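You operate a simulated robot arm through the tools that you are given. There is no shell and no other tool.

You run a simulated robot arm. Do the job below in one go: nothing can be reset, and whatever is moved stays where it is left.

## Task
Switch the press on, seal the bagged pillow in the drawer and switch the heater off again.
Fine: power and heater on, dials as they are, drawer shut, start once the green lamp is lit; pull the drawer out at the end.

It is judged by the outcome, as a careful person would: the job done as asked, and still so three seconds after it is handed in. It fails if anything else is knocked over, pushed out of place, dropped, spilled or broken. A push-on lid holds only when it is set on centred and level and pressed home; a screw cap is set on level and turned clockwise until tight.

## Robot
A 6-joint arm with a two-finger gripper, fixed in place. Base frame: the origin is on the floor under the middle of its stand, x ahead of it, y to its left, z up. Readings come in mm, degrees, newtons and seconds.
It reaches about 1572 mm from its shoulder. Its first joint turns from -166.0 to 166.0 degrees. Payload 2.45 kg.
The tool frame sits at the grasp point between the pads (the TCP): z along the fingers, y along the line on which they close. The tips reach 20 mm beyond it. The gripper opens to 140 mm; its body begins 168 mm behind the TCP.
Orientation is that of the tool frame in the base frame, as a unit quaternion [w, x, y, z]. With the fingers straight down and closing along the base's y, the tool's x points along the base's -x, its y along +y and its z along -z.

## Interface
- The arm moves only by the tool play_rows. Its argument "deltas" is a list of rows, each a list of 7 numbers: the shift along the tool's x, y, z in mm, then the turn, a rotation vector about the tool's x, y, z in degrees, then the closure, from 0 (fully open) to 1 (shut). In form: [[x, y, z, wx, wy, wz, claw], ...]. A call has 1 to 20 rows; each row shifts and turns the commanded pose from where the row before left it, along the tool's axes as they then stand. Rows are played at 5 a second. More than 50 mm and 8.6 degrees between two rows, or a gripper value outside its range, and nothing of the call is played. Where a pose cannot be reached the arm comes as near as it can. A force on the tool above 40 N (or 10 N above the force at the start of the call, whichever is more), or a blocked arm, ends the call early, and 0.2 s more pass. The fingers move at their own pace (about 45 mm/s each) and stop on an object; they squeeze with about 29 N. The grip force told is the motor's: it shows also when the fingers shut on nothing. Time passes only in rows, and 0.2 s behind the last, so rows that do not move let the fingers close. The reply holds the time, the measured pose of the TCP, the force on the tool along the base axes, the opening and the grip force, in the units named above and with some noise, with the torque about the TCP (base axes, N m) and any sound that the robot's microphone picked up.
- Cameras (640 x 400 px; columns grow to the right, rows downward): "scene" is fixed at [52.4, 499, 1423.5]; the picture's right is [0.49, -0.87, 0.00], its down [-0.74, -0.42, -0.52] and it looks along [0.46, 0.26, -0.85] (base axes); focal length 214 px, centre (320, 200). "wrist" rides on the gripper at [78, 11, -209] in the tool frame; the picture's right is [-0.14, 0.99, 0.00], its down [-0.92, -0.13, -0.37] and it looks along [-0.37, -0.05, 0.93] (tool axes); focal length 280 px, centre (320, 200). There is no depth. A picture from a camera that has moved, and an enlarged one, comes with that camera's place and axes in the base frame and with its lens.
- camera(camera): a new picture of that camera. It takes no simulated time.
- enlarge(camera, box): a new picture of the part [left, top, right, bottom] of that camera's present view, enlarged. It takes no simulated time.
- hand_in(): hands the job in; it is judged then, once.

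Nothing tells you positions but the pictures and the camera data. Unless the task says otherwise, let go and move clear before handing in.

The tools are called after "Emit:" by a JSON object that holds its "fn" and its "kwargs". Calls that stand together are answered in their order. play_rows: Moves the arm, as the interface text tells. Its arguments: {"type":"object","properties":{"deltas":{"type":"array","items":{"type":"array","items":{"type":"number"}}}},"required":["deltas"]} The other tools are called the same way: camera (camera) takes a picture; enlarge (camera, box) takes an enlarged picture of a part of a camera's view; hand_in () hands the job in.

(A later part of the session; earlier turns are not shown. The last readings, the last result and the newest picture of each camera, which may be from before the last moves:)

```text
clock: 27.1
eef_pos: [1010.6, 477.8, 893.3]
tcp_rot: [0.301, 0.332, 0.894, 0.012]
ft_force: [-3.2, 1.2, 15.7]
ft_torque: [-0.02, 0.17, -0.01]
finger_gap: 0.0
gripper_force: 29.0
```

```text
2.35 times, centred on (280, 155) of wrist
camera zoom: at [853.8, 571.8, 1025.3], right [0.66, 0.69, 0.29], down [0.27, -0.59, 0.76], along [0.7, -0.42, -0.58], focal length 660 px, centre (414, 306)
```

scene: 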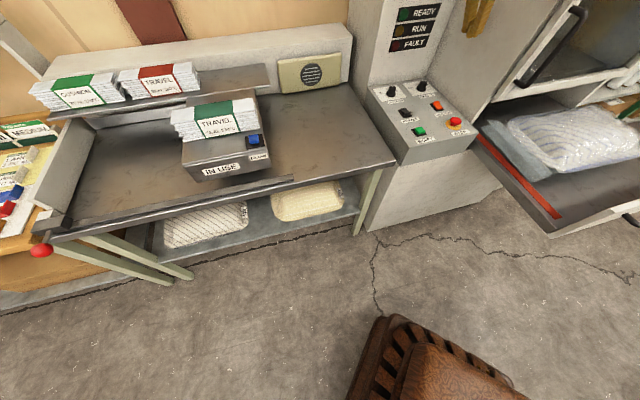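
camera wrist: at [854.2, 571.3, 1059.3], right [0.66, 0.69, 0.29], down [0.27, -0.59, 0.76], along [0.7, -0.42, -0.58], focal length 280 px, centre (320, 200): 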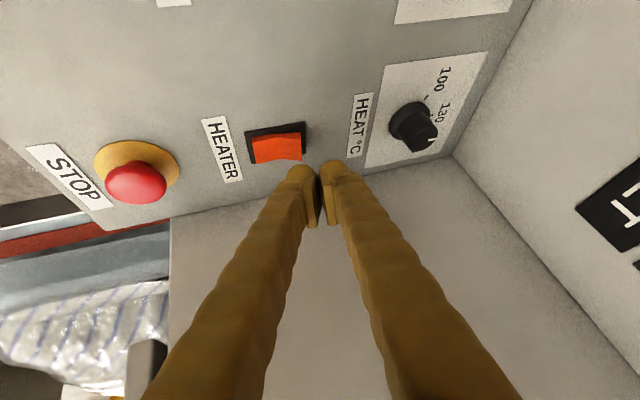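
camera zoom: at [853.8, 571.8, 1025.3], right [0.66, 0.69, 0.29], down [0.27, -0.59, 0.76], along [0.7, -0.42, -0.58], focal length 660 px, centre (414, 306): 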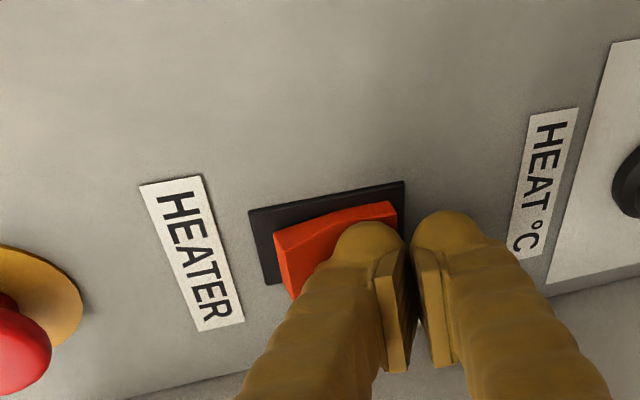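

HEATER has flipped at 16 N. I'm lifting off and checking that it stays and what the display shows.

Emit:
{"fn": "play_rows", "kwargs": {"deltas": [[-10.6, 4.4, -16.4, 0, 0, 0, 1], [-21.2, 8.8, -32.8, 0, 0, 0, 1], [-21.2, 8.8, -32.8, 0, 0, 0, 1], [-21.2, 8.8, -32.8, 0, 0, 0, 1], [-21.2, 8.8, -32.8, 0, 0, 0, 1], [-21.2, 8.8, -32.8, 0, 0, 0, 1], [-21.2, 8.8, -32.8, 0, 0, 0, 1], [0, 0, 0, 0, 0, 0, 1]]}}

Emit:
{"fn": "enlarge", "kwargs": {"camera": "scene", "box": [395, 80, 460, 135]}}

Emit:
{"fn": "camera", "kwargs": {"camera": "wrist"}}

```text
clock: 28.9
eef_pos: [1007.4, 477.2, 1152.7]
tcp_rot: [0.3, 0.333, 0.894, 0.012]
ft_force: [0.4, -0.4, -0.1]
ft_torque: [-0.01, 0.0, -0.01]
finger_gap: 0.0
gripper_force: 28.9
```

```text
7.27 times, centred on (428, 108) of scene
camera zoom: at [52.4, 499.0, 1423.5], right [0.49, -0.87, 0.0], down [-0.74, -0.42, -0.52], along [0.46, 0.26, -0.85], focal length 1560 px, centre (-462, 873)
```

zoom: 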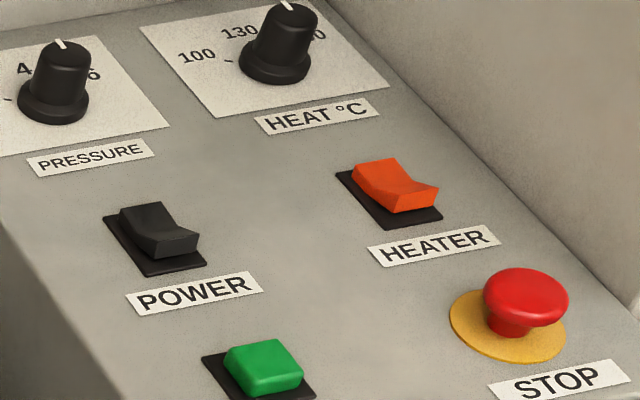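

```text
taken
camera wrist: at [851.2, 570.2, 1284.4], right [0.66, 0.69, 0.29], down [0.27, -0.59, 0.76], along [0.7, -0.42, -0.58], focal length 280 px, centre (320, 200)
```

wrist: 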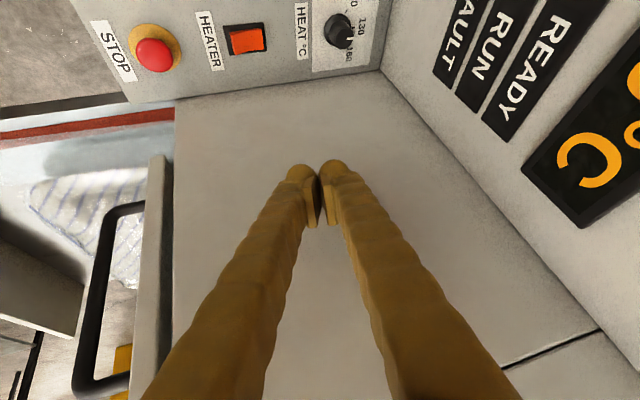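

Both rockers are on now. While it heats up, I'll pull back to look at the drawer, the bag and the handle.

Emit:
{"fn": "play_rows", "kwargs": {"deltas": [[0, -43.5, -11.7, 0, 0, 0, 1], [0, -43.5, -11.7, 0, 0, 0, 1], [0, -43.5, -11.7, 0, 0, 0, 1], [0, -43.5, -11.7, 0, 0, 0, 1], [0, -43.5, -11.7, 0, 0, 0, 1], [0, -43.5, -11.7, 0, 0, 0, 1], [0, -43.5, -11.7, 0, 0, 0, 1], [0, 0, 0, 7.5, 0, 0, 1], [0, 0, 0, 7.5, 0, 0, 1], [0, 0, 0, 7.5, 0, 0, 1], [0, 0, 0, 7.5, 0, 0, 1], [0, 0, 0, 0, 0, 0, 1]]}}

Emit:
{"fn": "camera", "kwargs": {"camera": "wrist"}}

Emit:
{"fn": "camera", "kwargs": {"camera": "scene"}}

```text
clock: 31.5
eef_pos: [785.7, 254.8, 1152.9]
tcp_rot: [0.205, 0.399, 0.867, -0.219]
ft_force: [-0.1, -0.8, -0.3]
ft_torque: [-0.01, -0.03, 0.01]
finger_gap: 0.0
gripper_force: 28.6
```

```text
taken
camera wrist: at [709.0, 423.3, 1279.4], right [0.86, 0.5, -0.14], down [0.38, -0.43, 0.82], along [0.35, -0.75, -0.56], focal length 280 px, centre (320, 200)
```

wrist: 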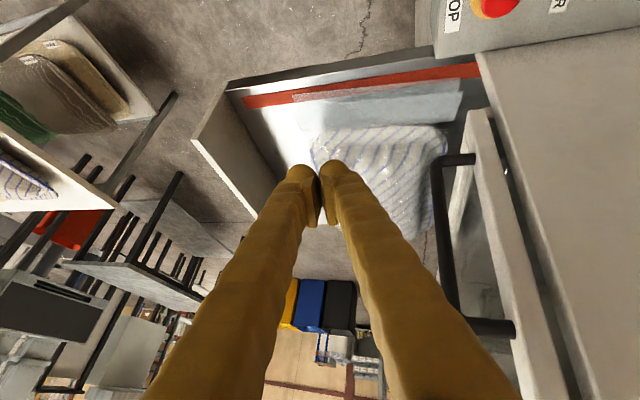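

```text
taken
```

scene: 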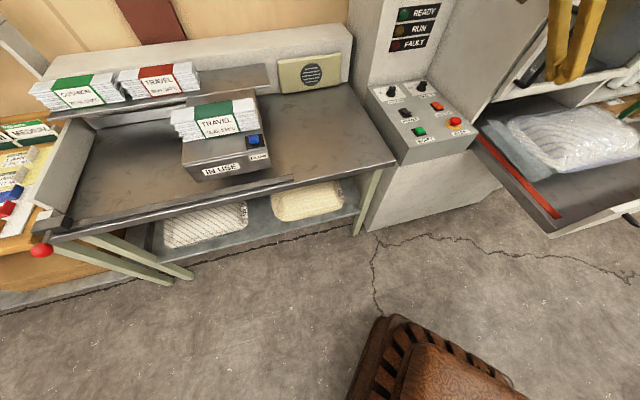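

Emit:
{"fn": "enlarge", "kwargs": {"camera": "wrist", "box": [220, 40, 500, 190]}}

Emit:
{"fn": "enlarge", "kwargs": {"camera": "wrist", "box": [400, 80, 640, 400]}}

```text
2.29 times, centred on (360, 115) of wrist
camera zoom: at [709.0, 423.3, 1279.4], right [0.86, 0.5, -0.14], down [0.38, -0.43, 0.82], along [0.35, -0.75, -0.56], focal length 641 px, centre (229, 394)
```

zoom: 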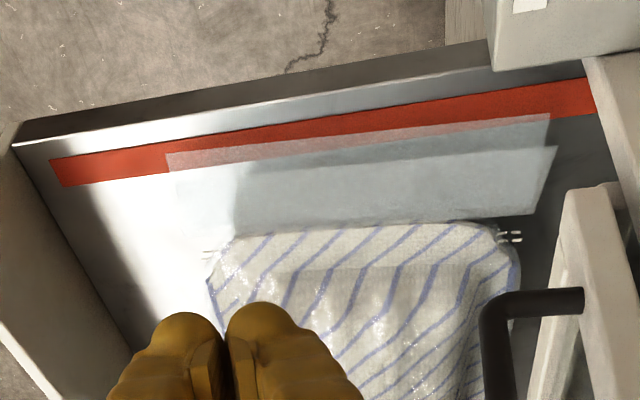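

```text
1.25 times, centred on (520, 240) of wrist
camera zoom: at [709.0, 423.3, 1279.4], right [0.86, 0.5, -0.14], down [0.38, -0.43, 0.82], along [0.35, -0.75, -0.56], focal length 350 px, centre (70, 150)
```

zoom: 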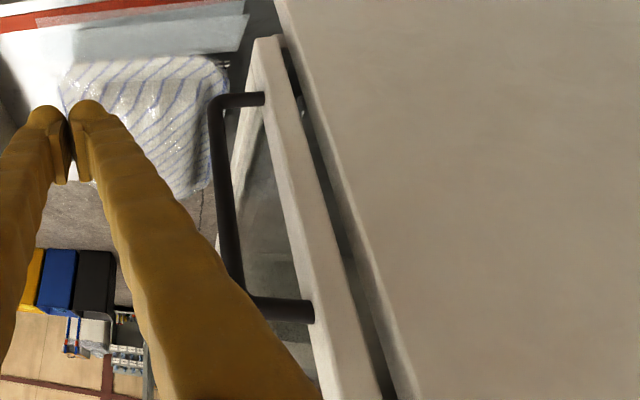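

The bag's open end lies over the red sealing bar, so it's placed well. Next I'll look at the drawer front and handle from the front side. I'll level the gripper out and swing it to face the press.

Emit:
{"fn": "play_rows", "kwargs": {"deltas": [[0, 0, 0, -7.5, 0, 0, 1], [0, 0, 0, -7.5, 0, 0, 1], [0, 0, 0, 0, 8, 0, 1], [0, 0, 0, 0, 8, 0, 1], [0, 0, 0, 0, 8, 0, 1], [0, 0, 0, 0, 8, 0, 1], [0, 0, 0, -7.5, 0, 0, 1], [0, 0, 0, -7.5, 0, 0, 1], [0, 0, 0, -7.5, 0, 0, 1], [0, 0, 0, -7.5, 0, 0, 1], [0, 0, 0, -7.5, 0, 0, 1], [0, 0, 0, -7.5, 0, 0, 1], [0, 0, 0, 0, 0, 0, 1]]}}

Emit:
{"fn": "camera", "kwargs": {"camera": "wrist"}}

Emit:
{"fn": "camera", "kwargs": {"camera": "scene"}}

```text
clock: 34.3
eef_pos: [787.2, 255.2, 1152.1]
tcp_rot: [0.147, 0.353, 0.853, 0.355]
ft_force: [-0.2, -0.2, -0.6]
ft_torque: [0.0, 0.02, 0.01]
finger_gap: 0.0
gripper_force: 28.8
```

```text
taken
camera wrist: at [630.4, 212.1, 1305.9], right [0.59, 0.4, 0.7], down [0.4, -0.9, 0.17], along [0.7, 0.18, -0.69], focal length 280 px, centre (320, 200)
```

wrist: 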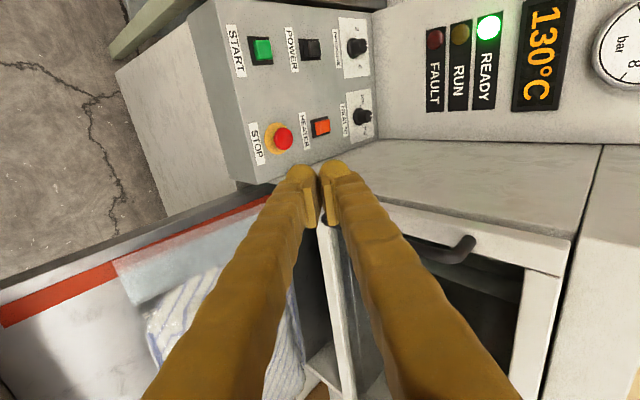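

```text
taken
```

scene: 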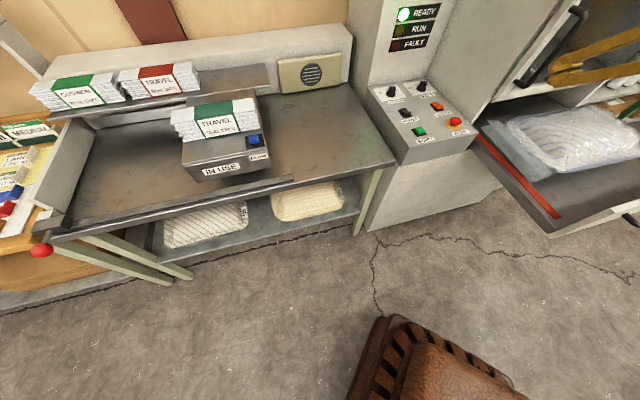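

READY is lit green and the display shows 130 °C. Next I'll move over in front of the drawer to see its front panel and handle.

Emit:
{"fn": "play_rows", "kwargs": {"deltas": [[-10, -28, -28, 0, 0, 0, 1], [-10, -28, -28, 0, 0, 0, 1], [-20, -28, -28, 0, 0, 0, 1], [-25, -28, -28, 0, 0, 0, 1], [-25, -28, -28, 0, 0, 0, 1], [-25, -28, -28, 0, 0, 0, 1], [-25, -28, -28, 0, 0, 0, 1], [-25, -28, -28, 0, 0, 0, 1], [-25, -28, -28, 0, 0, 0, 1], [0, 0, 0, 0, 0, 0, 1]]}}

Emit:
{"fn": "camera", "kwargs": {"camera": "wrist"}}

Emit:
{"fn": "camera", "kwargs": {"camera": "scene"}}

```text
clock: 36.5
eef_pos: [671.8, -130.6, 1149.2]
tcp_rot: [0.147, 0.353, 0.853, 0.354]
ft_force: [1.3, -0.4, -0.1]
ft_torque: [-0.02, 0.0, -0.01]
finger_gap: 0.0
gripper_force: 28.8
```

```text
taken
camera wrist: at [514.6, -172.8, 1303.9], right [0.59, 0.4, 0.7], down [0.4, -0.9, 0.17], along [0.7, 0.18, -0.69], focal length 280 px, centre (320, 200)
```

wrist: 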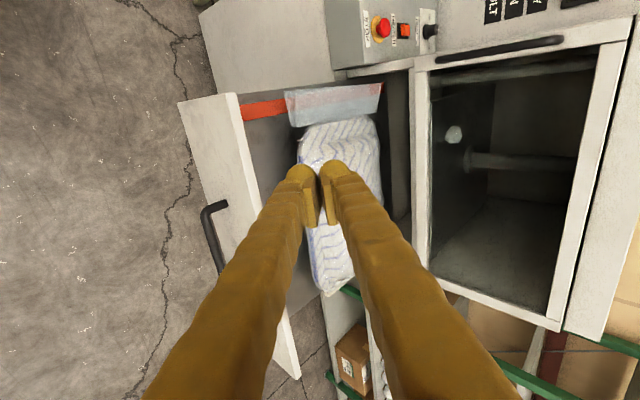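

```text
taken
```

scene: 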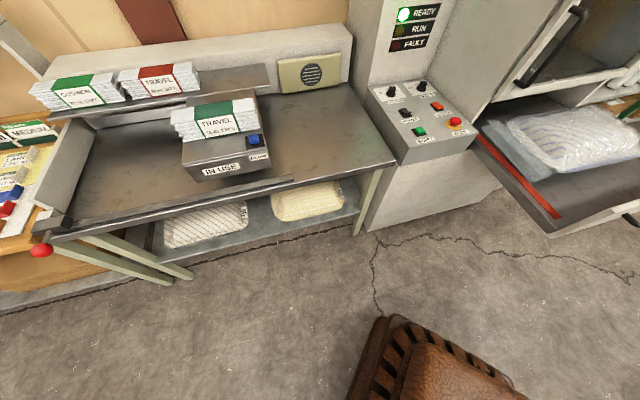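

READY is still lit and the drawer front with its bar handle is partly visible. I'll shift right to see the whole handle.

Emit:
{"fn": "play_rows", "kwargs": {"deltas": [[-38, 0, 0, 0, 0, 0, 1], [-38, 0, 0, 0, 0, 0, 1], [-38, 0, 0, 0, 0, 0, 1], [-38, 0, 0, 0, 0, 0, 1], [0, 0, 0, 0, 0, 0, 1]]}}

Emit:
{"fn": "camera", "kwargs": {"camera": "wrist"}}

Emit:
{"fn": "enlarge", "kwargs": {"camera": "wrist", "box": [100, 40, 340, 300]}}

```text
clock: 37.7
eef_pos: [778.7, -237.5, 1149.3]
tcp_rot: [0.147, 0.353, 0.853, 0.355]
ft_force: [-1.1, 0.1, -0.6]
ft_torque: [0.05, 0.02, 0.02]
finger_gap: 0.0
gripper_force: 28.8
```

```text
taken
camera wrist: at [622.0, -279.9, 1303.7], right [0.59, 0.4, 0.7], down [0.4, -0.9, 0.17], along [0.7, 0.18, -0.69], focal length 280 px, centre (320, 200)
```

wrist: 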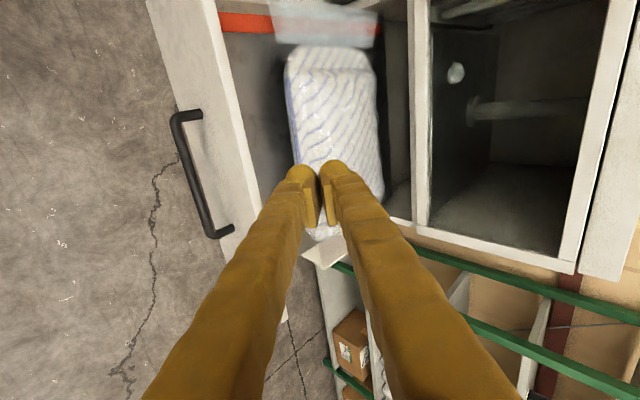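

```text
1.54 times, centred on (220, 170) of wrist
camera zoom: at [622.0, -279.9, 1303.7], right [0.59, 0.4, 0.7], down [0.4, -0.9, 0.17], along [0.7, 0.18, -0.69], focal length 431 px, centre (474, 246)
```

zoom: 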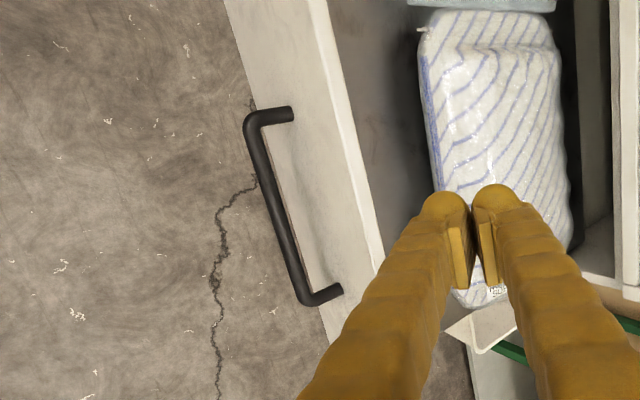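

The handle is a horizontal bar about 200 mm long, centred near (863,−254) base at z≈820, about 45 mm in front of the panel. I'll turn the gripper horizontal facing the press with fingers above and below the bar, then lower in front of it.

Emit:
{"fn": "play_rows", "kwargs": {"deltas": [[0, 0, 0, -7.5, 0, 0, 0.4], [0, 0, 0, -7.5, 0, 0, 0.4], [0, 0, 0, -7.5, 0, 0, 0.4], [0, 0, 0, -7.5, 0, 0, 0.4], [0, 0, 0, -7.5, 0, 0, 0.4], [0, 0, 0, -7.5, 0, 0, 0.4], [-17, 0, -40, 0, 0, 0, 0.4], [-18, 0, -40, 0, 0, 0, 0.4], [0, 0, 0, 0, 0, 0, 0.4]]}}

Emit:
{"fn": "camera", "kwargs": {"camera": "wrist"}}

Emit:
{"fn": "enlarge", "kwargs": {"camera": "scene", "box": [480, 0, 640, 240]}}

```text
clock: 39.7
eef_pos: [744.8, -321.8, 1147.5]
tcp_rot: [0.27, 0.271, 0.652, 0.654]
ft_force: [0.8, 0.4, -0.3]
ft_torque: [0.02, -0.02, 0.01]
finger_gap: 84.2
gripper_force: 0.1
```

```text
taken
camera wrist: at [539.9, -413.3, 1157.0], right [0.09, -0.1, 0.99], down [0.39, -0.91, -0.13], along [0.92, 0.4, -0.05], focal length 280 px, centre (320, 200)
```

wrist: 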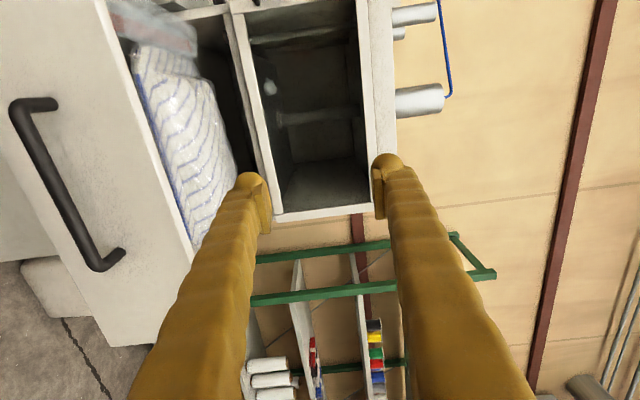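

```text
1.67 times, centred on (560, 120) of scene
camera zoom: at [52.4, 499.0, 1423.5], right [0.49, -0.87, 0.0], down [-0.74, -0.42, -0.52], along [0.46, 0.26, -0.85], focal length 358 px, centre (-80, 333)
```

zoom: 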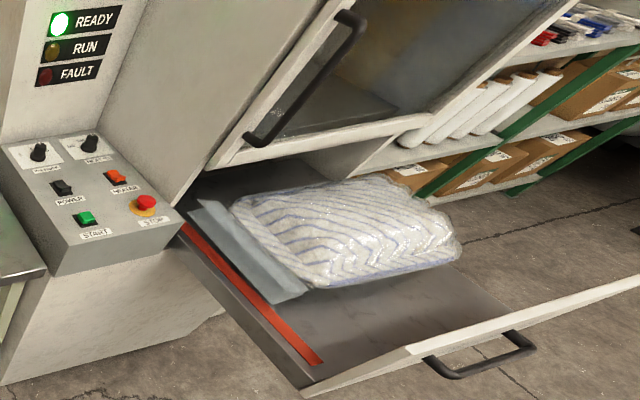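

The handle shows well from the front, at z≈850. I'm lowering level with it, still about 85 mm in front.

Emit:
{"fn": "play_rows", "kwargs": {"deltas": [[0, -37, 0, 0, 0, 0, 0.4], [0, -37, 0, 0, 0, 0, 0.4], [0, -37, 0, 0, 0, 0, 0.4], [0, -37, 0, 0, 0, 0, 0.4], [0, -37, 0, 0, 0, 0, 0.4], [0, -37, 0, 0, 0, 0, 0.4], [0, -37, 0, 0, 0, 0, 0.4], [0, -35, 0, 0, 0, 0, 0.4], [0, 0, 0, 0, 0, 0, 0.4]]}}

Emit:
{"fn": "camera", "kwargs": {"camera": "wrist"}}

Emit:
{"fn": "enlarge", "kwargs": {"camera": "scene", "box": [480, 0, 640, 240]}}

```text
clock: 41.7
eef_pos: [742.7, -320.5, 854.3]
tcp_rot: [0.27, 0.271, 0.653, 0.654]
ft_force: [-0.3, -0.6, 0.7]
ft_torque: [-0.03, 0.02, 0.03]
finger_gap: 83.9
gripper_force: 0.0
```

```text
taken
camera wrist: at [538.6, -411.9, 864.4], right [0.09, -0.1, 0.99], down [0.39, -0.91, -0.13], along [0.92, 0.4, -0.05], focal length 280 px, centre (320, 200)
```

wrist: 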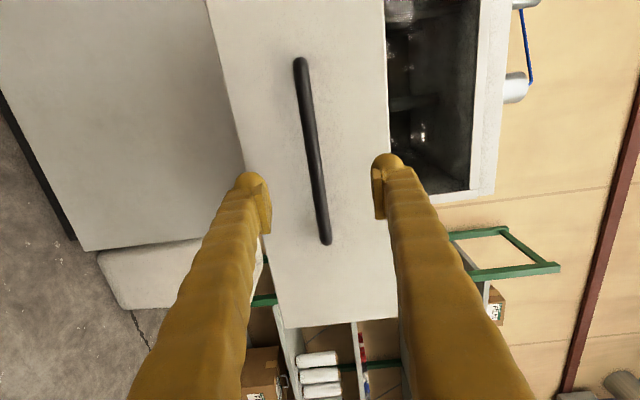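

```text
1.67 times, centred on (560, 120) of scene
camera zoom: at [52.4, 499.0, 1423.5], right [0.49, -0.87, 0.0], down [-0.74, -0.42, -0.52], along [0.46, 0.26, -0.85], focal length 358 px, centre (-80, 333)
```

zoom: 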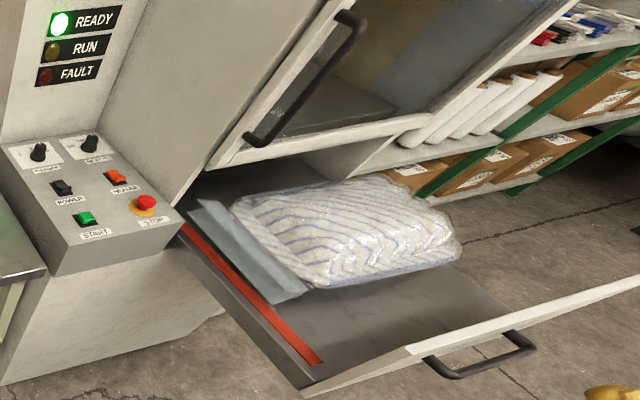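

The bar passes between the open fingers, about 5 mm below centre. I'll move forward most of the way and check again.

Emit:
{"fn": "play_rows", "kwargs": {"deltas": [[0, -5, 20, 0, 0, 0, 0.4], [0, 0, 20, 0, 0, 0, 0.4], [0, 0, 15, 0, 0, 0, 0.4], [0, 0, 0, 0, 0, 0, 0.4]]}}

Emit:
{"fn": "camera", "kwargs": {"camera": "wrist"}}

Emit:
{"fn": "enlarge", "kwargs": {"camera": "scene", "box": [540, 100, 640, 240]}}

```text
clock: 42.7
eef_pos: [784.8, -279.0, 852.9]
tcp_rot: [0.27, 0.27, 0.652, 0.655]
ft_force: [1.1, 0.1, -0.7]
ft_torque: [0.0, -0.01, 0.01]
finger_gap: 84.0
gripper_force: 0.2
```

```text
taken
camera wrist: at [579.8, -371.7, 861.0], right [0.1, -0.1, 0.99], down [0.39, -0.91, -0.13], along [0.92, 0.4, -0.05], focal length 280 px, centre (320, 200)
```

wrist: 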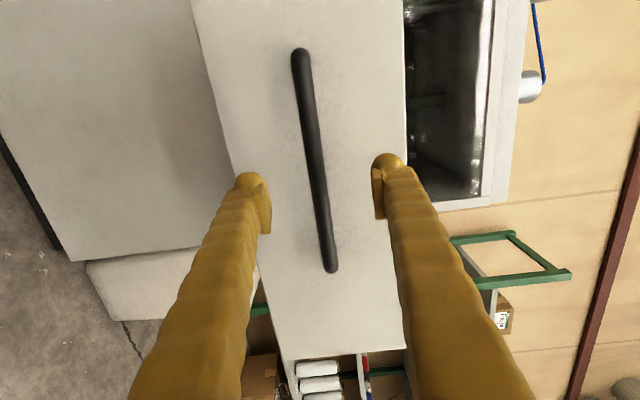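

```text
2.86 times, centred on (590, 170) of scene
camera zoom: at [52.4, 499.0, 1423.5], right [0.49, -0.87, 0.0], down [-0.74, -0.42, -0.52], along [0.46, 0.26, -0.85], focal length 613 px, centre (-451, 286)
```

zoom: 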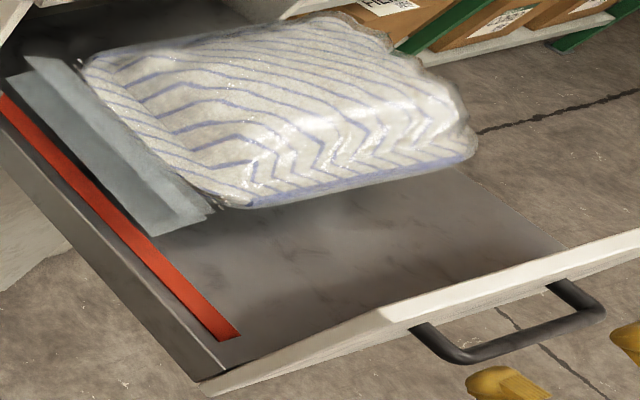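

The bar is about 32 mm ahead, so I'll move forward over it and close on it.

Emit:
{"fn": "play_rows", "kwargs": {"deltas": [[0, -1, 16, 0, 0, 0, 0.4], [0, 0, 16, 0, 0, 0, 0.4], [0, 0, 0, 0, 0, 0, 0.4], [0, 0, 0, 0, 0, 0, 1], [0, 0, 0, 0, 0, 0, 1], [0, 0, 0, 0, 0, 0, 1], [0, 0, 0, 0, 0, 0, 1], [0, 0, 0, 0, 0, 0, 1]]}}

Emit:
{"fn": "camera", "kwargs": {"camera": "wrist"}}

Emit:
{"fn": "enlarge", "kwargs": {"camera": "scene", "box": [540, 100, 640, 240]}}

```text
clock: 44.5
eef_pos: [805.6, -257.1, 850.7]
tcp_rot: [0.27, 0.271, 0.652, 0.654]
ft_force: [5.2, -1.9, -29.4]
ft_torque: [-0.03, 0.11, -0.08]
finger_gap: 12.3
gripper_force: 27.4
```

```text
taken
camera wrist: at [601.4, -348.6, 860.2], right [0.1, -0.1, 0.99], down [0.39, -0.91, -0.13], along [0.92, 0.4, -0.05], focal length 280 px, centre (320, 200)
```

wrist: 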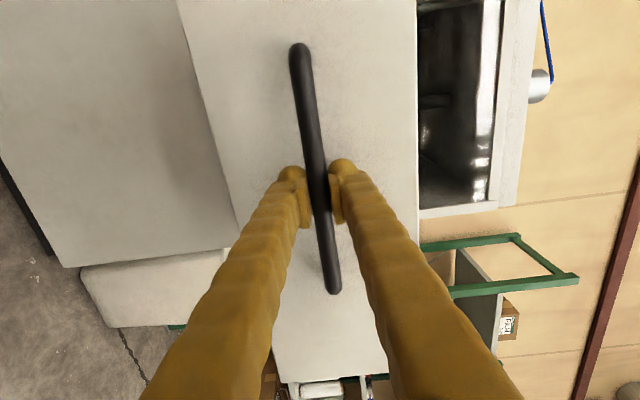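

```text
2.86 times, centred on (590, 170) of scene
camera zoom: at [52.4, 499.0, 1423.5], right [0.49, -0.87, 0.0], down [-0.74, -0.42, -0.52], along [0.46, 0.26, -0.85], focal length 613 px, centre (-451, 286)
```

zoom: 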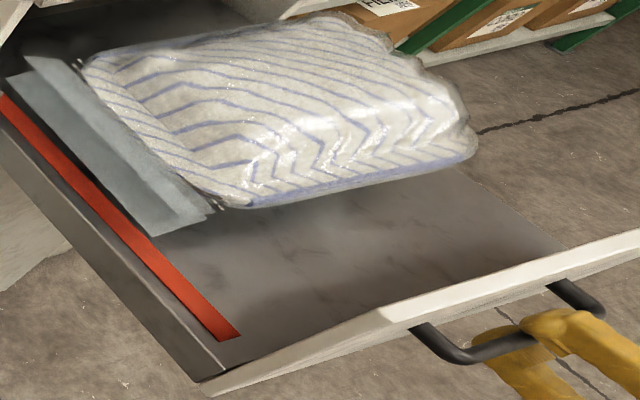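

I have hold of the bar, but it's slightly lower than the gripper (−29 N vertical). I'll lower the gripper a little to relieve that before pushing.

Emit:
{"fn": "play_rows", "kwargs": {"deltas": [[0, -1.5, 0, 0, 0, 0, 1], [0, -1, 0, 0, 0, 0, 1], [0, 0, 0, 0, 0, 0, 1]]}}

```text
clock: 45.3
eef_pos: [806.5, -258.2, 849.7]
tcp_rot: [0.272, 0.269, 0.652, 0.654]
ft_force: [-8.1, 3.9, 13.0]
ft_torque: [0.06, -0.07, 0.3]
finger_gap: 12.2
gripper_force: 39.3
```

Emit:
{"fn": "play_rows", "kwargs": {"deltas": [[0, 0.7, 0, 0, 0, 0, 1], [0, 0, 4, 0, 0, 0, 1], [0, 0, 6, 0, 0, 0, 1], [0, 0, 8, 0, 0, 0, 1], [0, 0, 10, 0, 0, 0, 1], [0, 0, 10, 0, 0, 0, 1]]}}

Emit:
{"fn": "enlarge", "kwargs": {"camera": "scene", "box": [480, 0, 640, 240]}}

```text
clock: 46.7
eef_pos: [833.8, -231.0, 849.8]
tcp_rot: [0.27, 0.269, 0.652, 0.655]
ft_force: [-19.8, 20.4, 22.2]
ft_torque: [-0.03, -0.16, 0.29]
finger_gap: 11.7
gripper_force: 38.5
```

```text
1.67 times, centred on (560, 120) of scene
camera zoom: at [52.4, 499.0, 1423.5], right [0.49, -0.87, 0.0], down [-0.74, -0.42, -0.52], along [0.46, 0.26, -0.85], focal length 358 px, centre (-80, 333)
```

zoom: 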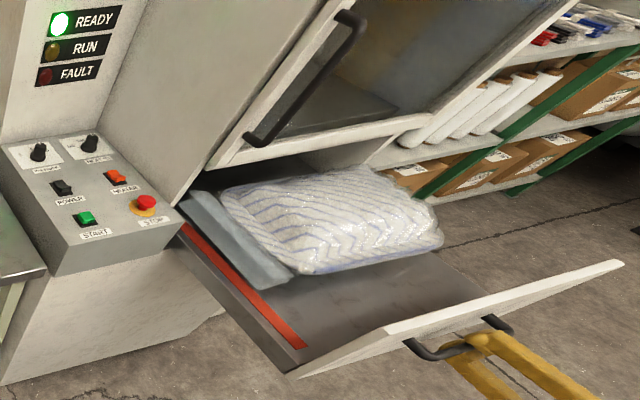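

The drawer is sliding freely, but side and vertical loads have built up. I'll relieve them and continue in short stretches, correcting as I go.

Emit:
{"fn": "play_rows", "kwargs": {"deltas": [[1.6, 1.2, 0, 0, 0, 0, 1], [0, 0, 8, 0, 0, 0, 1], [0, 0, 10, 0, 0, 0, 1], [0, 0, 10, 0, 0, 0, 1], [0, 0, 10, 0, 0, 0, 1]]}}

```text
clock: 47.9
eef_pos: [862.0, -204.8, 848.4]
tcp_rot: [0.271, 0.271, 0.652, 0.654]
ft_force: [14.9, -12.1, 6.0]
ft_torque: [-0.02, -0.03, -0.25]
finger_gap: 11.5
gripper_force: 38.6
```

Emit:
{"fn": "play_rows", "kwargs": {"deltas": [[-0.7, 0.3, 8, 0, 0, 0, 1], [0, 0, 12, 0, 0, 0, 1], [0, 0, 14, 0, 0, 0, 1], [0, 0, 14, 0, 0, 0, 1], [0, 0, 14, 0, 0, 0, 1]]}}

```text
clock: 49.1
eef_pos: [903.6, -159.5, 850.2]
tcp_rot: [0.271, 0.272, 0.652, 0.654]
ft_force: [22.1, -19.4, -27.7]
ft_torque: [-0.17, -0.03, -0.19]
finger_gap: 11.5
gripper_force: 38.5
```

Emit:
{"fn": "play_rows", "kwargs": {"deltas": [[-1.4, -1.3, 0, 0, 0, 0, 1], [0, 0, 5, 0, 0, 0, 1], [0, 0, 12, 0, 0, 0, 1], [0, 0, 14, 0, 0, 0, 1], [0, 0, 14, 0, 0, 0, 1]]}}

```text
clock: 50.3
eef_pos: [935.1, -128.0, 850.0]
tcp_rot: [0.271, 0.269, 0.652, 0.655]
ft_force: [-12.1, 15.8, -19.5]
ft_torque: [-0.07, -0.03, 0.33]
finger_gap: 11.5
gripper_force: 38.5
```

Emit:
{"fn": "play_rows", "kwargs": {"deltas": [[0.9, -0.9, 0, 0, 0, 0, 1], [0, 0, 6, 0, 0, 0, 1], [0, 0, 12, 0, 0, 0, 1], [0, 0, 15, 0, 0, 0, 1], [0, 0, 15, 0, 0, 0, 1], [0, 0, 15, 0, 0, 0, 1]]}}

```text
clock: 51.7
eef_pos: [979.5, -84.2, 849.3]
tcp_rot: [0.272, 0.27, 0.653, 0.654]
ft_force: [-1.5, 6.6, -1.6]
ft_torque: [0.01, 0.03, 0.06]
finger_gap: 11.4
gripper_force: 38.2
```

The loads are small now and the drawer has moved about 245 mm. I'll continue pushing.

Emit:
{"fn": "play_rows", "kwargs": {"deltas": [[0.2, 0, 8, 0, 0, 0, 1], [0, 0, 14, 0, 0, 0, 1], [0, 0, 15, 0, 0, 0, 1], [0, 0, 15, 0, 0, 0, 1], [0, 0, 15, 0, 0, 0, 1]]}}

Emit:
{"fn": "enlarge", "kwargs": {"camera": "scene", "box": [480, 0, 640, 240]}}

Emit:
{"fn": "camera", "kwargs": {"camera": "wrist"}}

```text
clock: 52.9
eef_pos: [1027.8, -37.5, 849.4]
tcp_rot: [0.272, 0.271, 0.651, 0.654]
ft_force: [13.6, -9.5, 1.0]
ft_torque: [-0.03, -0.04, -0.2]
finger_gap: 11.5
gripper_force: 38.7
```

```text
1.67 times, centred on (560, 120) of scene
camera zoom: at [52.4, 499.0, 1423.5], right [0.49, -0.87, 0.0], down [-0.74, -0.42, -0.52], along [0.46, 0.26, -0.85], focal length 358 px, centre (-80, 333)
```

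zoom: 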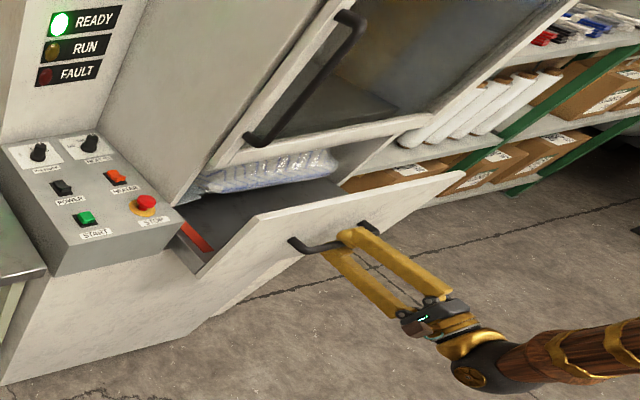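

```text
taken
camera wrist: at [822.4, -127.9, 859.4], right [0.09, -0.1, 0.99], down [0.39, -0.91, -0.13], along [0.92, 0.4, -0.05], focal length 280 px, centre (320, 200)
```

wrist: 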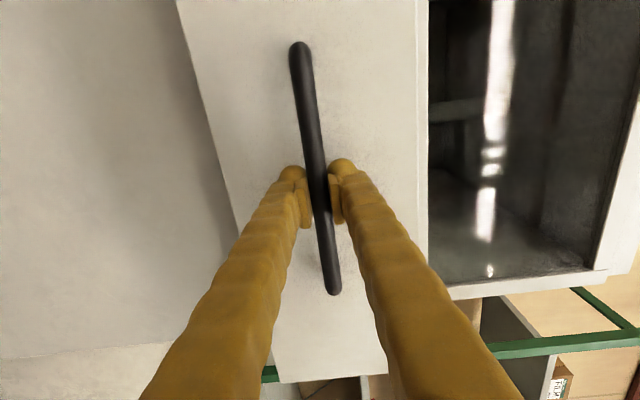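

The bag is sliding in under the hatch without trouble. I'll keep pushing.

Emit:
{"fn": "play_rows", "kwargs": {"deltas": [[-0.7, 0, 8, 0, 0, 0, 1], [0, 0, 14, 0, 0, 0, 1], [0, 0, 15, 0, 0, 0, 1], [0, 0, 15, 0, 0, 0, 1], [0, 0, 15, 0, 0, 0, 1]]}}

```text
clock: 54.1
eef_pos: [1076.4, 10.9, 850.5]
tcp_rot: [0.271, 0.269, 0.652, 0.655]
ft_force: [-4.9, 8.6, 1.6]
ft_torque: [0.03, 0.01, 0.1]
finger_gap: 11.4
gripper_force: 38.0
```

Emit:
{"fn": "play_rows", "kwargs": {"deltas": [[0.4, 0, 8, 0, 0, 0, 1], [0, 0, 12, 0, 0, 0, 1], [0, 0, 12, 0, 0, 0, 1], [0, 0, 10, 0, 0, 0, 1]]}}

Emit:
{"fn": "enlarge", "kwargs": {"camera": "scene", "box": [480, 0, 640, 240]}}

Emit:
{"fn": "camera", "kwargs": {"camera": "wrist"}}

```text
clock: 55.1
eef_pos: [1104.6, 40.1, 850.1]
tcp_rot: [0.27, 0.27, 0.653, 0.654]
ft_force: [-7.8, 15.8, -1.1]
ft_torque: [0.05, 0.03, -0.06]
finger_gap: 11.5
gripper_force: 38.7
```

```text
1.67 times, centred on (560, 120) of scene
camera zoom: at [52.4, 499.0, 1423.5], right [0.49, -0.87, 0.0], down [-0.74, -0.42, -0.52], along [0.46, 0.26, -0.85], focal length 358 px, centre (-80, 333)
```

zoom: 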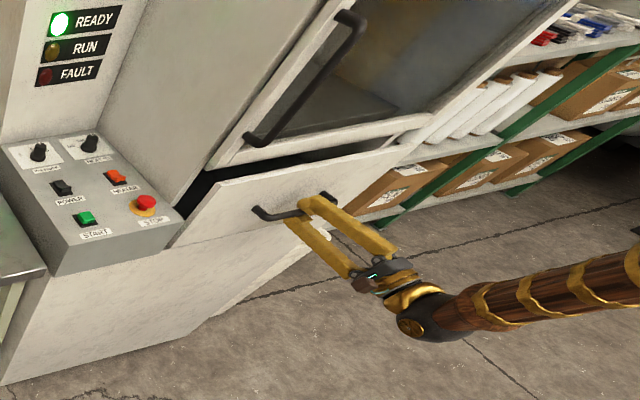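

```text
taken
camera wrist: at [900.3, -50.6, 859.5], right [0.1, -0.1, 0.99], down [0.39, -0.91, -0.13], along [0.92, 0.4, -0.05], focal length 280 px, centre (320, 200)
```

wrist: 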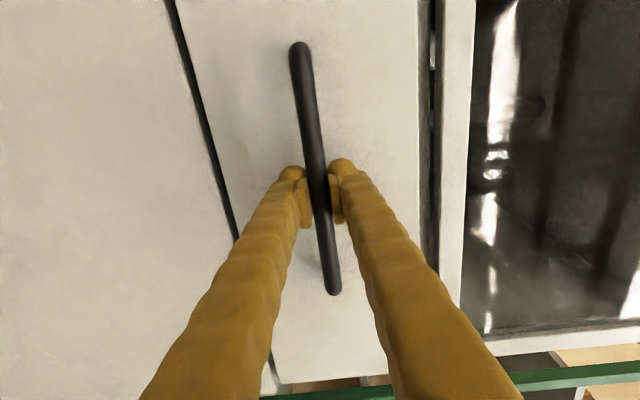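

It's nearly closed. I'll push the last bit in small steps until it bottoms out.

Emit:
{"fn": "play_rows", "kwargs": {"deltas": [[0.6, 0, 3, 0, 0, 0, 1], [0, 0, 5, 0, 0, 0, 1], [0, 0, 5, 0, 0, 0, 1], [0, 0, 5, 0, 0, 0, 1], [0, 0, 5, 0, 0, 0, 1], [0, 0, 5, 0, 0, 0, 1]]}}

Emit:
{"fn": "enlarge", "kwargs": {"camera": "scene", "box": [480, 0, 640, 240]}}

```text
clock: 56.5
eef_pos: [1125.0, 58.4, 849.5]
tcp_rot: [0.271, 0.271, 0.652, 0.654]
ft_force: [-9.9, -30.9, 1.5]
ft_torque: [-0.03, 0.0, 0.16]
finger_gap: 10.2
gripper_force: 37.2
```

```text
1.67 times, centred on (560, 120) of scene
camera zoom: at [52.4, 499.0, 1423.5], right [0.49, -0.87, 0.0], down [-0.74, -0.42, -0.52], along [0.46, 0.26, -0.85], focal length 358 px, centre (-80, 333)
```

zoom: 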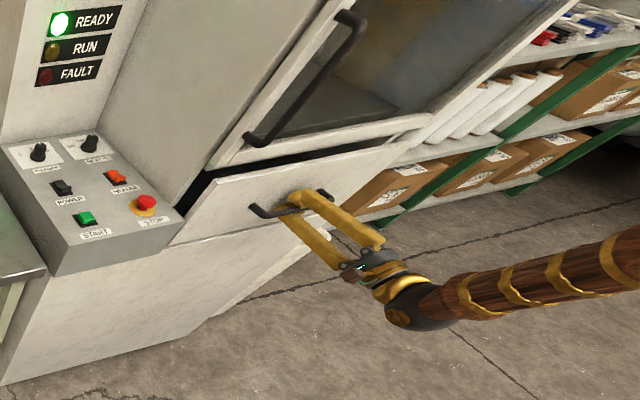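

The drawer is meeting a firm stop. I'll give one more firm push, then open the fingers and look.

Emit:
{"fn": "play_rows", "kwargs": {"deltas": [[0, 0, 2, 0, 0, 0, 1], [0, 0, 2, 0, 0, 0, 1], [0, 0, 2, 0, 0, 0, 1], [0, 0, 0, 0, 0, 0, 1]]}}

Emit:
{"fn": "camera", "kwargs": {"camera": "wrist"}}

Emit:
{"fn": "enlarge", "kwargs": {"camera": "scene", "box": [450, 60, 570, 160]}}

```text
clock: 57.2
eef_pos: [1127.3, 65.2, 850.2]
tcp_rot: [0.271, 0.271, 0.652, 0.654]
ft_force: [-7.3, -4.3, 3.7]
ft_torque: [-0.24, 0.05, -0.06]
finger_gap: 9.6
gripper_force: 36.6
stopped in row 3: the force on the tool passed its limit at 50 N (the readings are from after the stop); the commanded pose is now the measured one
```

```text
taken
camera wrist: at [921.8, -26.9, 859.6], right [0.1, -0.1, 0.99], down [0.39, -0.91, -0.13], along [0.92, 0.4, -0.05], focal length 280 px, centre (320, 200)
```

wrist: 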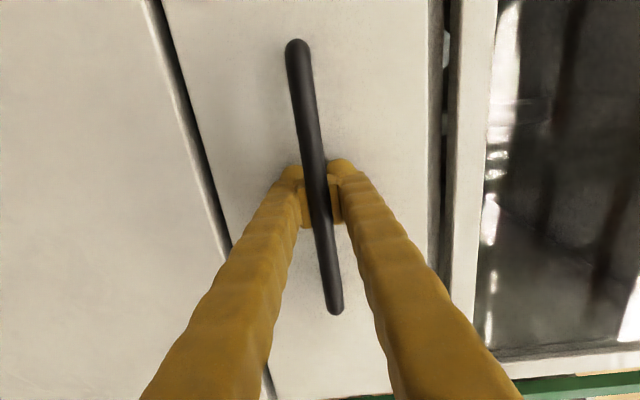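

```text
4.00 times, centred on (510, 110) of scene
camera zoom: at [52.4, 499.0, 1423.5], right [0.49, -0.87, 0.0], down [-0.74, -0.42, -0.52], along [0.46, 0.26, -0.85], focal length 858 px, centre (-440, 560)
```

zoom: 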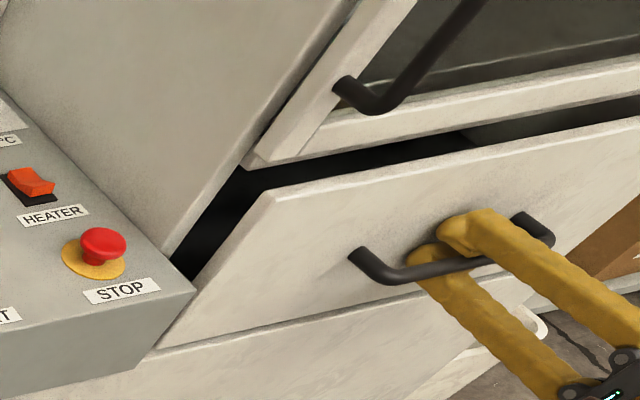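

The drawer meets a hard stop (50 N peak) and the bar slid a little in the fingers. I'll open, back off and check whether the panel is really home.

Emit:
{"fn": "play_rows", "kwargs": {"deltas": [[0, 0, 0, 0, 0, 0, 0.35], [0, 0, 0, 0, 0, 0, 0.35], [0, 0, 0, 0, 0, 0, 0.35], [0, 0, 0, 0, 0, 0, 0.35], [0, 0, -30, 0, 0, 0, 0.35], [0, 0, -40, 0, 0, 0, 0.35], [0, 0, -40, 0, 0, 0, 0.35], [0, 0, -40, 0, 0, 0, 0.35], [0, 0, 0, 0, 0, 0, 0.35]]}}

Emit:
{"fn": "camera", "kwargs": {"camera": "wrist"}}

Emit:
{"fn": "enlarge", "kwargs": {"camera": "scene", "box": [450, 60, 570, 160]}}

Emit:
{"fn": "camera", "kwargs": {"camera": "scene"}}

```text
clock: 59.2
eef_pos: [1019.6, -41.7, 850.5]
tcp_rot: [0.271, 0.27, 0.652, 0.655]
ft_force: [-0.1, 0.2, -0.4]
ft_torque: [-0.01, 0.0, 0.02]
finger_gap: 91.1
gripper_force: 0.1
```

```text
taken
camera wrist: at [815.3, -133.5, 860.3], right [0.1, -0.1, 0.99], down [0.39, -0.91, -0.13], along [0.92, 0.4, -0.05], focal length 280 px, centre (320, 200)
```

wrist: 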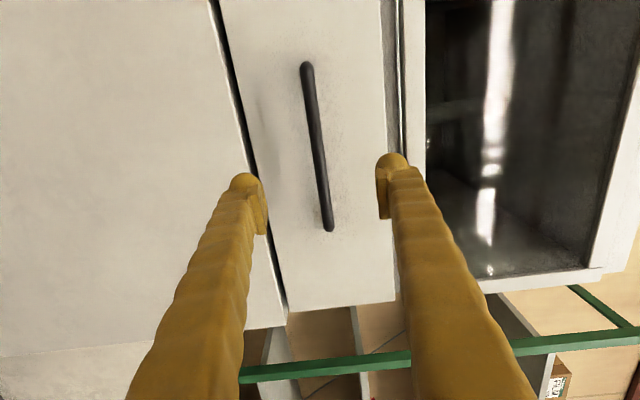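

```text
4.00 times, centred on (510, 110) of scene
camera zoom: at [52.4, 499.0, 1423.5], right [0.49, -0.87, 0.0], down [-0.74, -0.42, -0.52], along [0.46, 0.26, -0.85], focal length 858 px, centre (-440, 560)
```

zoom: 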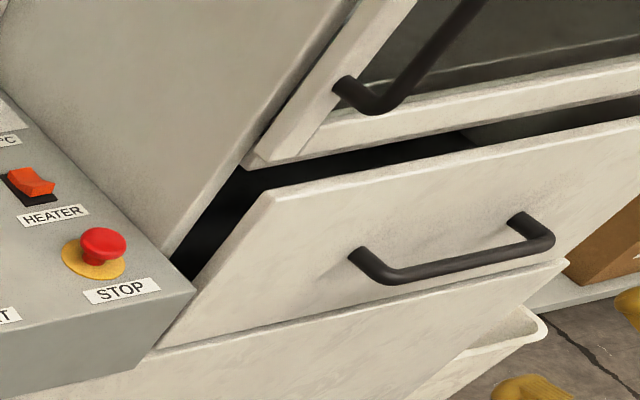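

```text
taken
```

scene: 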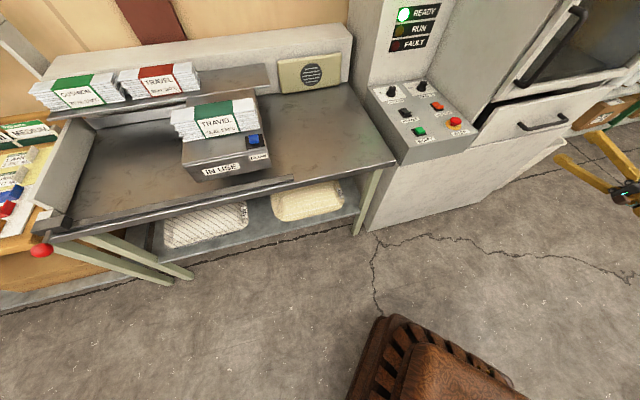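

The panel's back is flush against the press front and READY is still green, so the drawer is shut. I'll retreat, rise, turn the gripper down and go over to START.

Emit:
{"fn": "play_rows", "kwargs": {"deltas": [[0, 20, -25, 0, 0, 0, 1], [0, 38, -20, 0, 0, 0, 1], [0, 38, -10, 0, 0, 0, 1], [0, 38, -10, 0, 0, 0, 1], [0, 38, -10, 0, 0, 0, 1], [0, 38, -10, 0, 0, 0, 1], [0, 38, -10, 0, 0, 0, 1], [0, 38, 0, 0, 0, 0, 1], [43.6, 0, 0, 7.5, 0, 0, 1], [43.6, 0, 0, 7.5, 0, 0, 1], [43.6, 0, 0, 7.5, 0, 0, 1], [43.6, 0, 0, 7.5, 0, 0, 1], [43.6, 0, 0, 7.5, 0, 0, 1], [43.6, 0, 0, 7.5, 0, 0, 1], [43.6, 0, 0, 7.5, 0, 0, 1], [43.6, 0, 0, 7.5, 0, 0, 1], [43.6, 0, 0, 7.5, 0, 0, 1], [43.6, 0, 0, 7.5, 0, 0, 1], [43.6, 0, 0, 7.5, 0, 0, 1], [43.6, 0, 0, 7.5, 0, 0, 1]]}}

Emit:
{"fn": "camera", "kwargs": {"camera": "wrist"}}

Emit:
{"fn": "camera", "kwargs": {"camera": "scene"}}

```text
clock: 63.4
eef_pos: [584.5, 259.7, 1136.3]
tcp_rot: [0.0, 0.383, 0.924, 0.001]
ft_force: [-0.3, 0.1, -0.9]
ft_torque: [0.0, -0.01, 0.01]
finger_gap: 0.2
gripper_force: 28.7
```

```text
taken
camera wrist: at [534.4, 324.1, 1344.1], right [0.8, 0.6, 0.0], down [0.56, -0.74, 0.37], along [0.22, -0.29, -0.93], focal length 280 px, centre (320, 200)
```

wrist: 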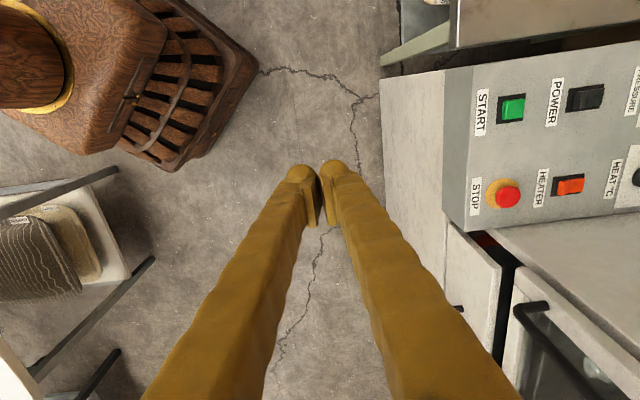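

```text
taken
```

scene: 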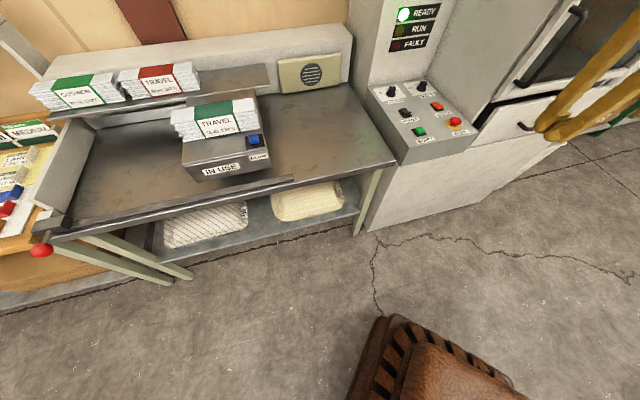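

I'll take a closer look at the drawer gap from here before pressing START.

Emit:
{"fn": "enlarge", "kwargs": {"camera": "wrist", "box": [420, 200, 600, 400]}}

Emit:
{"fn": "enlarge", "kwargs": {"camera": "scene", "box": [450, 60, 560, 160]}}

```text
2.00 times, centred on (510, 300) of wrist
camera zoom: at [534.4, 324.1, 1344.1], right [0.8, 0.6, 0.0], down [0.56, -0.74, 0.37], along [0.22, -0.29, -0.93], focal length 561 px, centre (-60, 0)
```

zoom: 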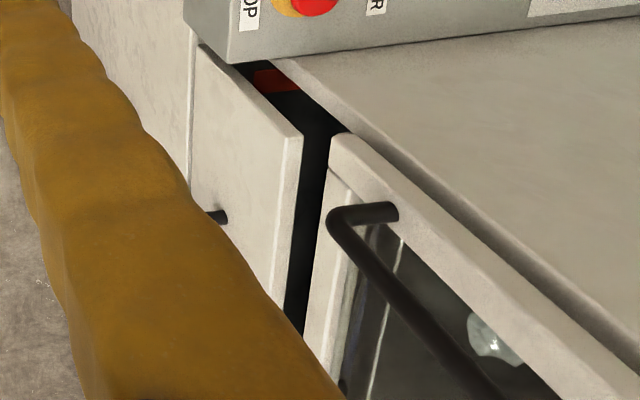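

```text
4.00 times, centred on (505, 110) of scene
camera zoom: at [52.4, 499.0, 1423.5], right [0.49, -0.87, 0.0], down [-0.74, -0.42, -0.52], along [0.46, 0.26, -0.85], focal length 858 px, centre (-420, 560)
```

zoom: 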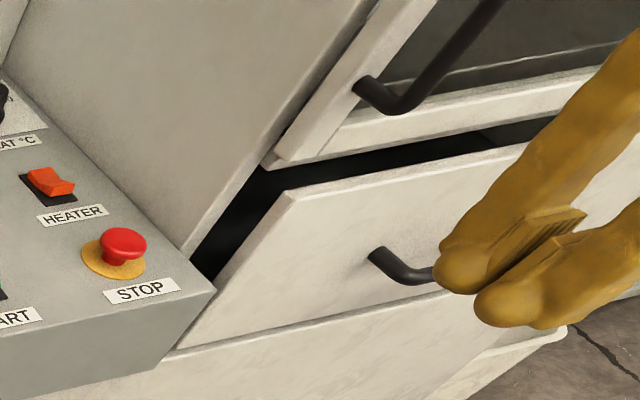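

The gap above the panel looks like a fixed gap, but I want to be sure the drawer is home. I'll move towards START and tilt the camera sideways along the press front to see the panel edge.

Emit:
{"fn": "play_rows", "kwargs": {"deltas": [[0, 40.5, 20, 0, 0, 0, 1], [0, 40.5, 20, 0, 0, 0, 1], [0, 40.5, 20, 0, 0, 0, 1], [0, 40.5, 20, 0, 0, 0, 1], [0, 40.5, 20, 0, 0, 0, 1], [0, 40.5, 20, 0, 0, 0, 1], [0, 40.5, 20, 0, 0, 0, 1], [0, 0, 0, 0, -8, 0, 1], [0, 0, 0, 0, -8, 0, 1], [0, 0, 0, 0, -8, 0, 1], [0, 0, 0, 0, -8, 0, 1], [0, 0, 0, 0, -8, 0, 1], [0, 0, 0, 0, 0, 0, 1]]}}

Emit:
{"fn": "camera", "kwargs": {"camera": "wrist"}}

Emit:
{"fn": "enlarge", "kwargs": {"camera": "wrist", "box": [200, 60, 440, 220]}}

```text
clock: 66.2
eef_pos: [784.2, 461.5, 995.8]
tcp_rot: [0.317, 0.36, 0.868, -0.13]
ft_force: [1.2, 0.1, -0.7]
ft_torque: [-0.04, 0.01, 0.01]
finger_gap: 0.0
gripper_force: 29.0
```

```text
taken
camera wrist: at [652.0, 607.4, 1105.9], right [0.77, 0.63, 0.09], down [0.24, -0.42, 0.87], along [0.59, -0.65, -0.48], focal length 280 px, centre (320, 200)
```

wrist: 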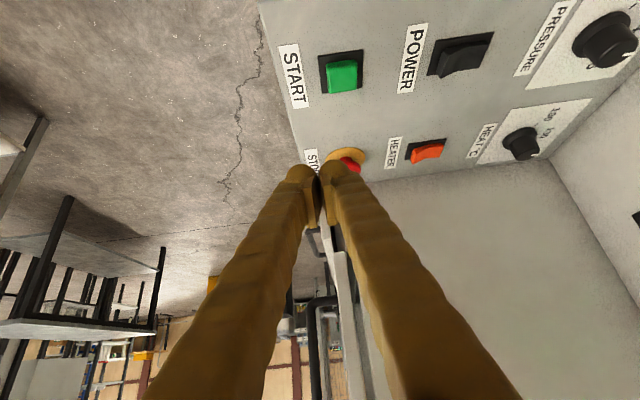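

```text
2.50 times, centred on (320, 140) of wrist
camera zoom: at [652.0, 607.4, 1105.9], right [0.77, 0.63, 0.09], down [0.24, -0.42, 0.87], along [0.59, -0.65, -0.48], focal length 701 px, centre (320, 350)
```

zoom: 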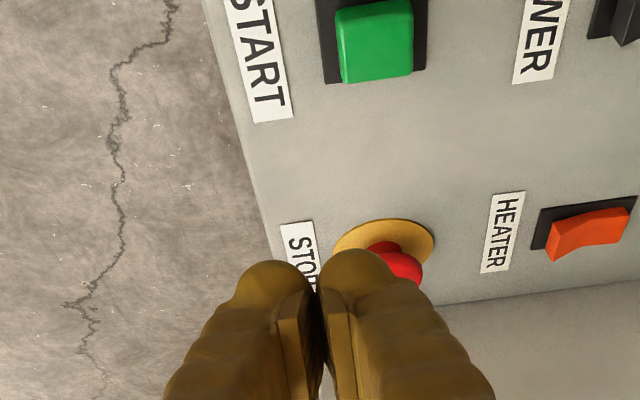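

Emit:
{"fn": "play_rows", "kwargs": {"deltas": [[0, -45, 0, 0, 0, 0, 1], [0, -45, 0, 0, 0, 0, 1], [0, -40, 0, 0, 0, 0, 1], [0, 0, 0, 0, 0, 0, 1]]}}

Emit:
{"fn": "enlarge", "kwargs": {"camera": "wrist", "box": [320, 100, 480, 300]}}

Emit:
{"fn": "camera", "kwargs": {"camera": "wrist"}}

```text
clock: 67.2
eef_pos: [691.2, 371.4, 996.7]
tcp_rot: [0.316, 0.36, 0.868, -0.13]
ft_force: [0.5, 0.5, -0.5]
ft_torque: [0.01, 0.0, 0.01]
finger_gap: 0.3
gripper_force: 28.8
```

```text
2.00 times, centred on (400, 200) of wrist
camera zoom: at [559.0, 516.6, 1106.5], right [0.77, 0.63, 0.09], down [0.24, -0.42, 0.87], along [0.59, -0.65, -0.48], focal length 561 px, centre (160, 200)
```

zoom: 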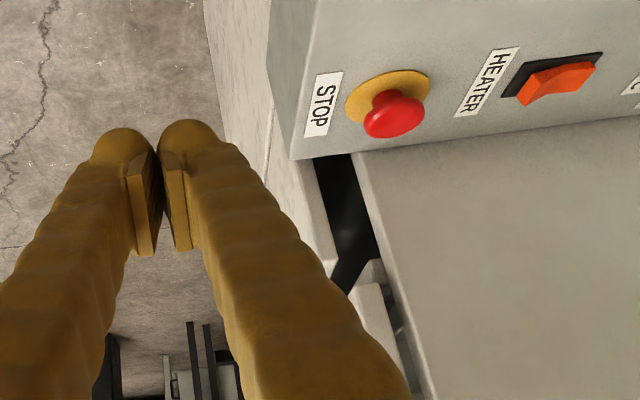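

```text
taken
camera wrist: at [559.0, 516.6, 1106.5], right [0.77, 0.63, 0.09], down [0.24, -0.42, 0.87], along [0.59, -0.65, -0.48], focal length 280 px, centre (320, 200)
```

wrist: 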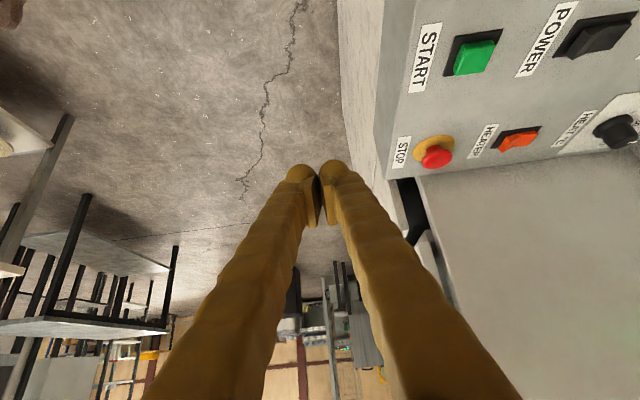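

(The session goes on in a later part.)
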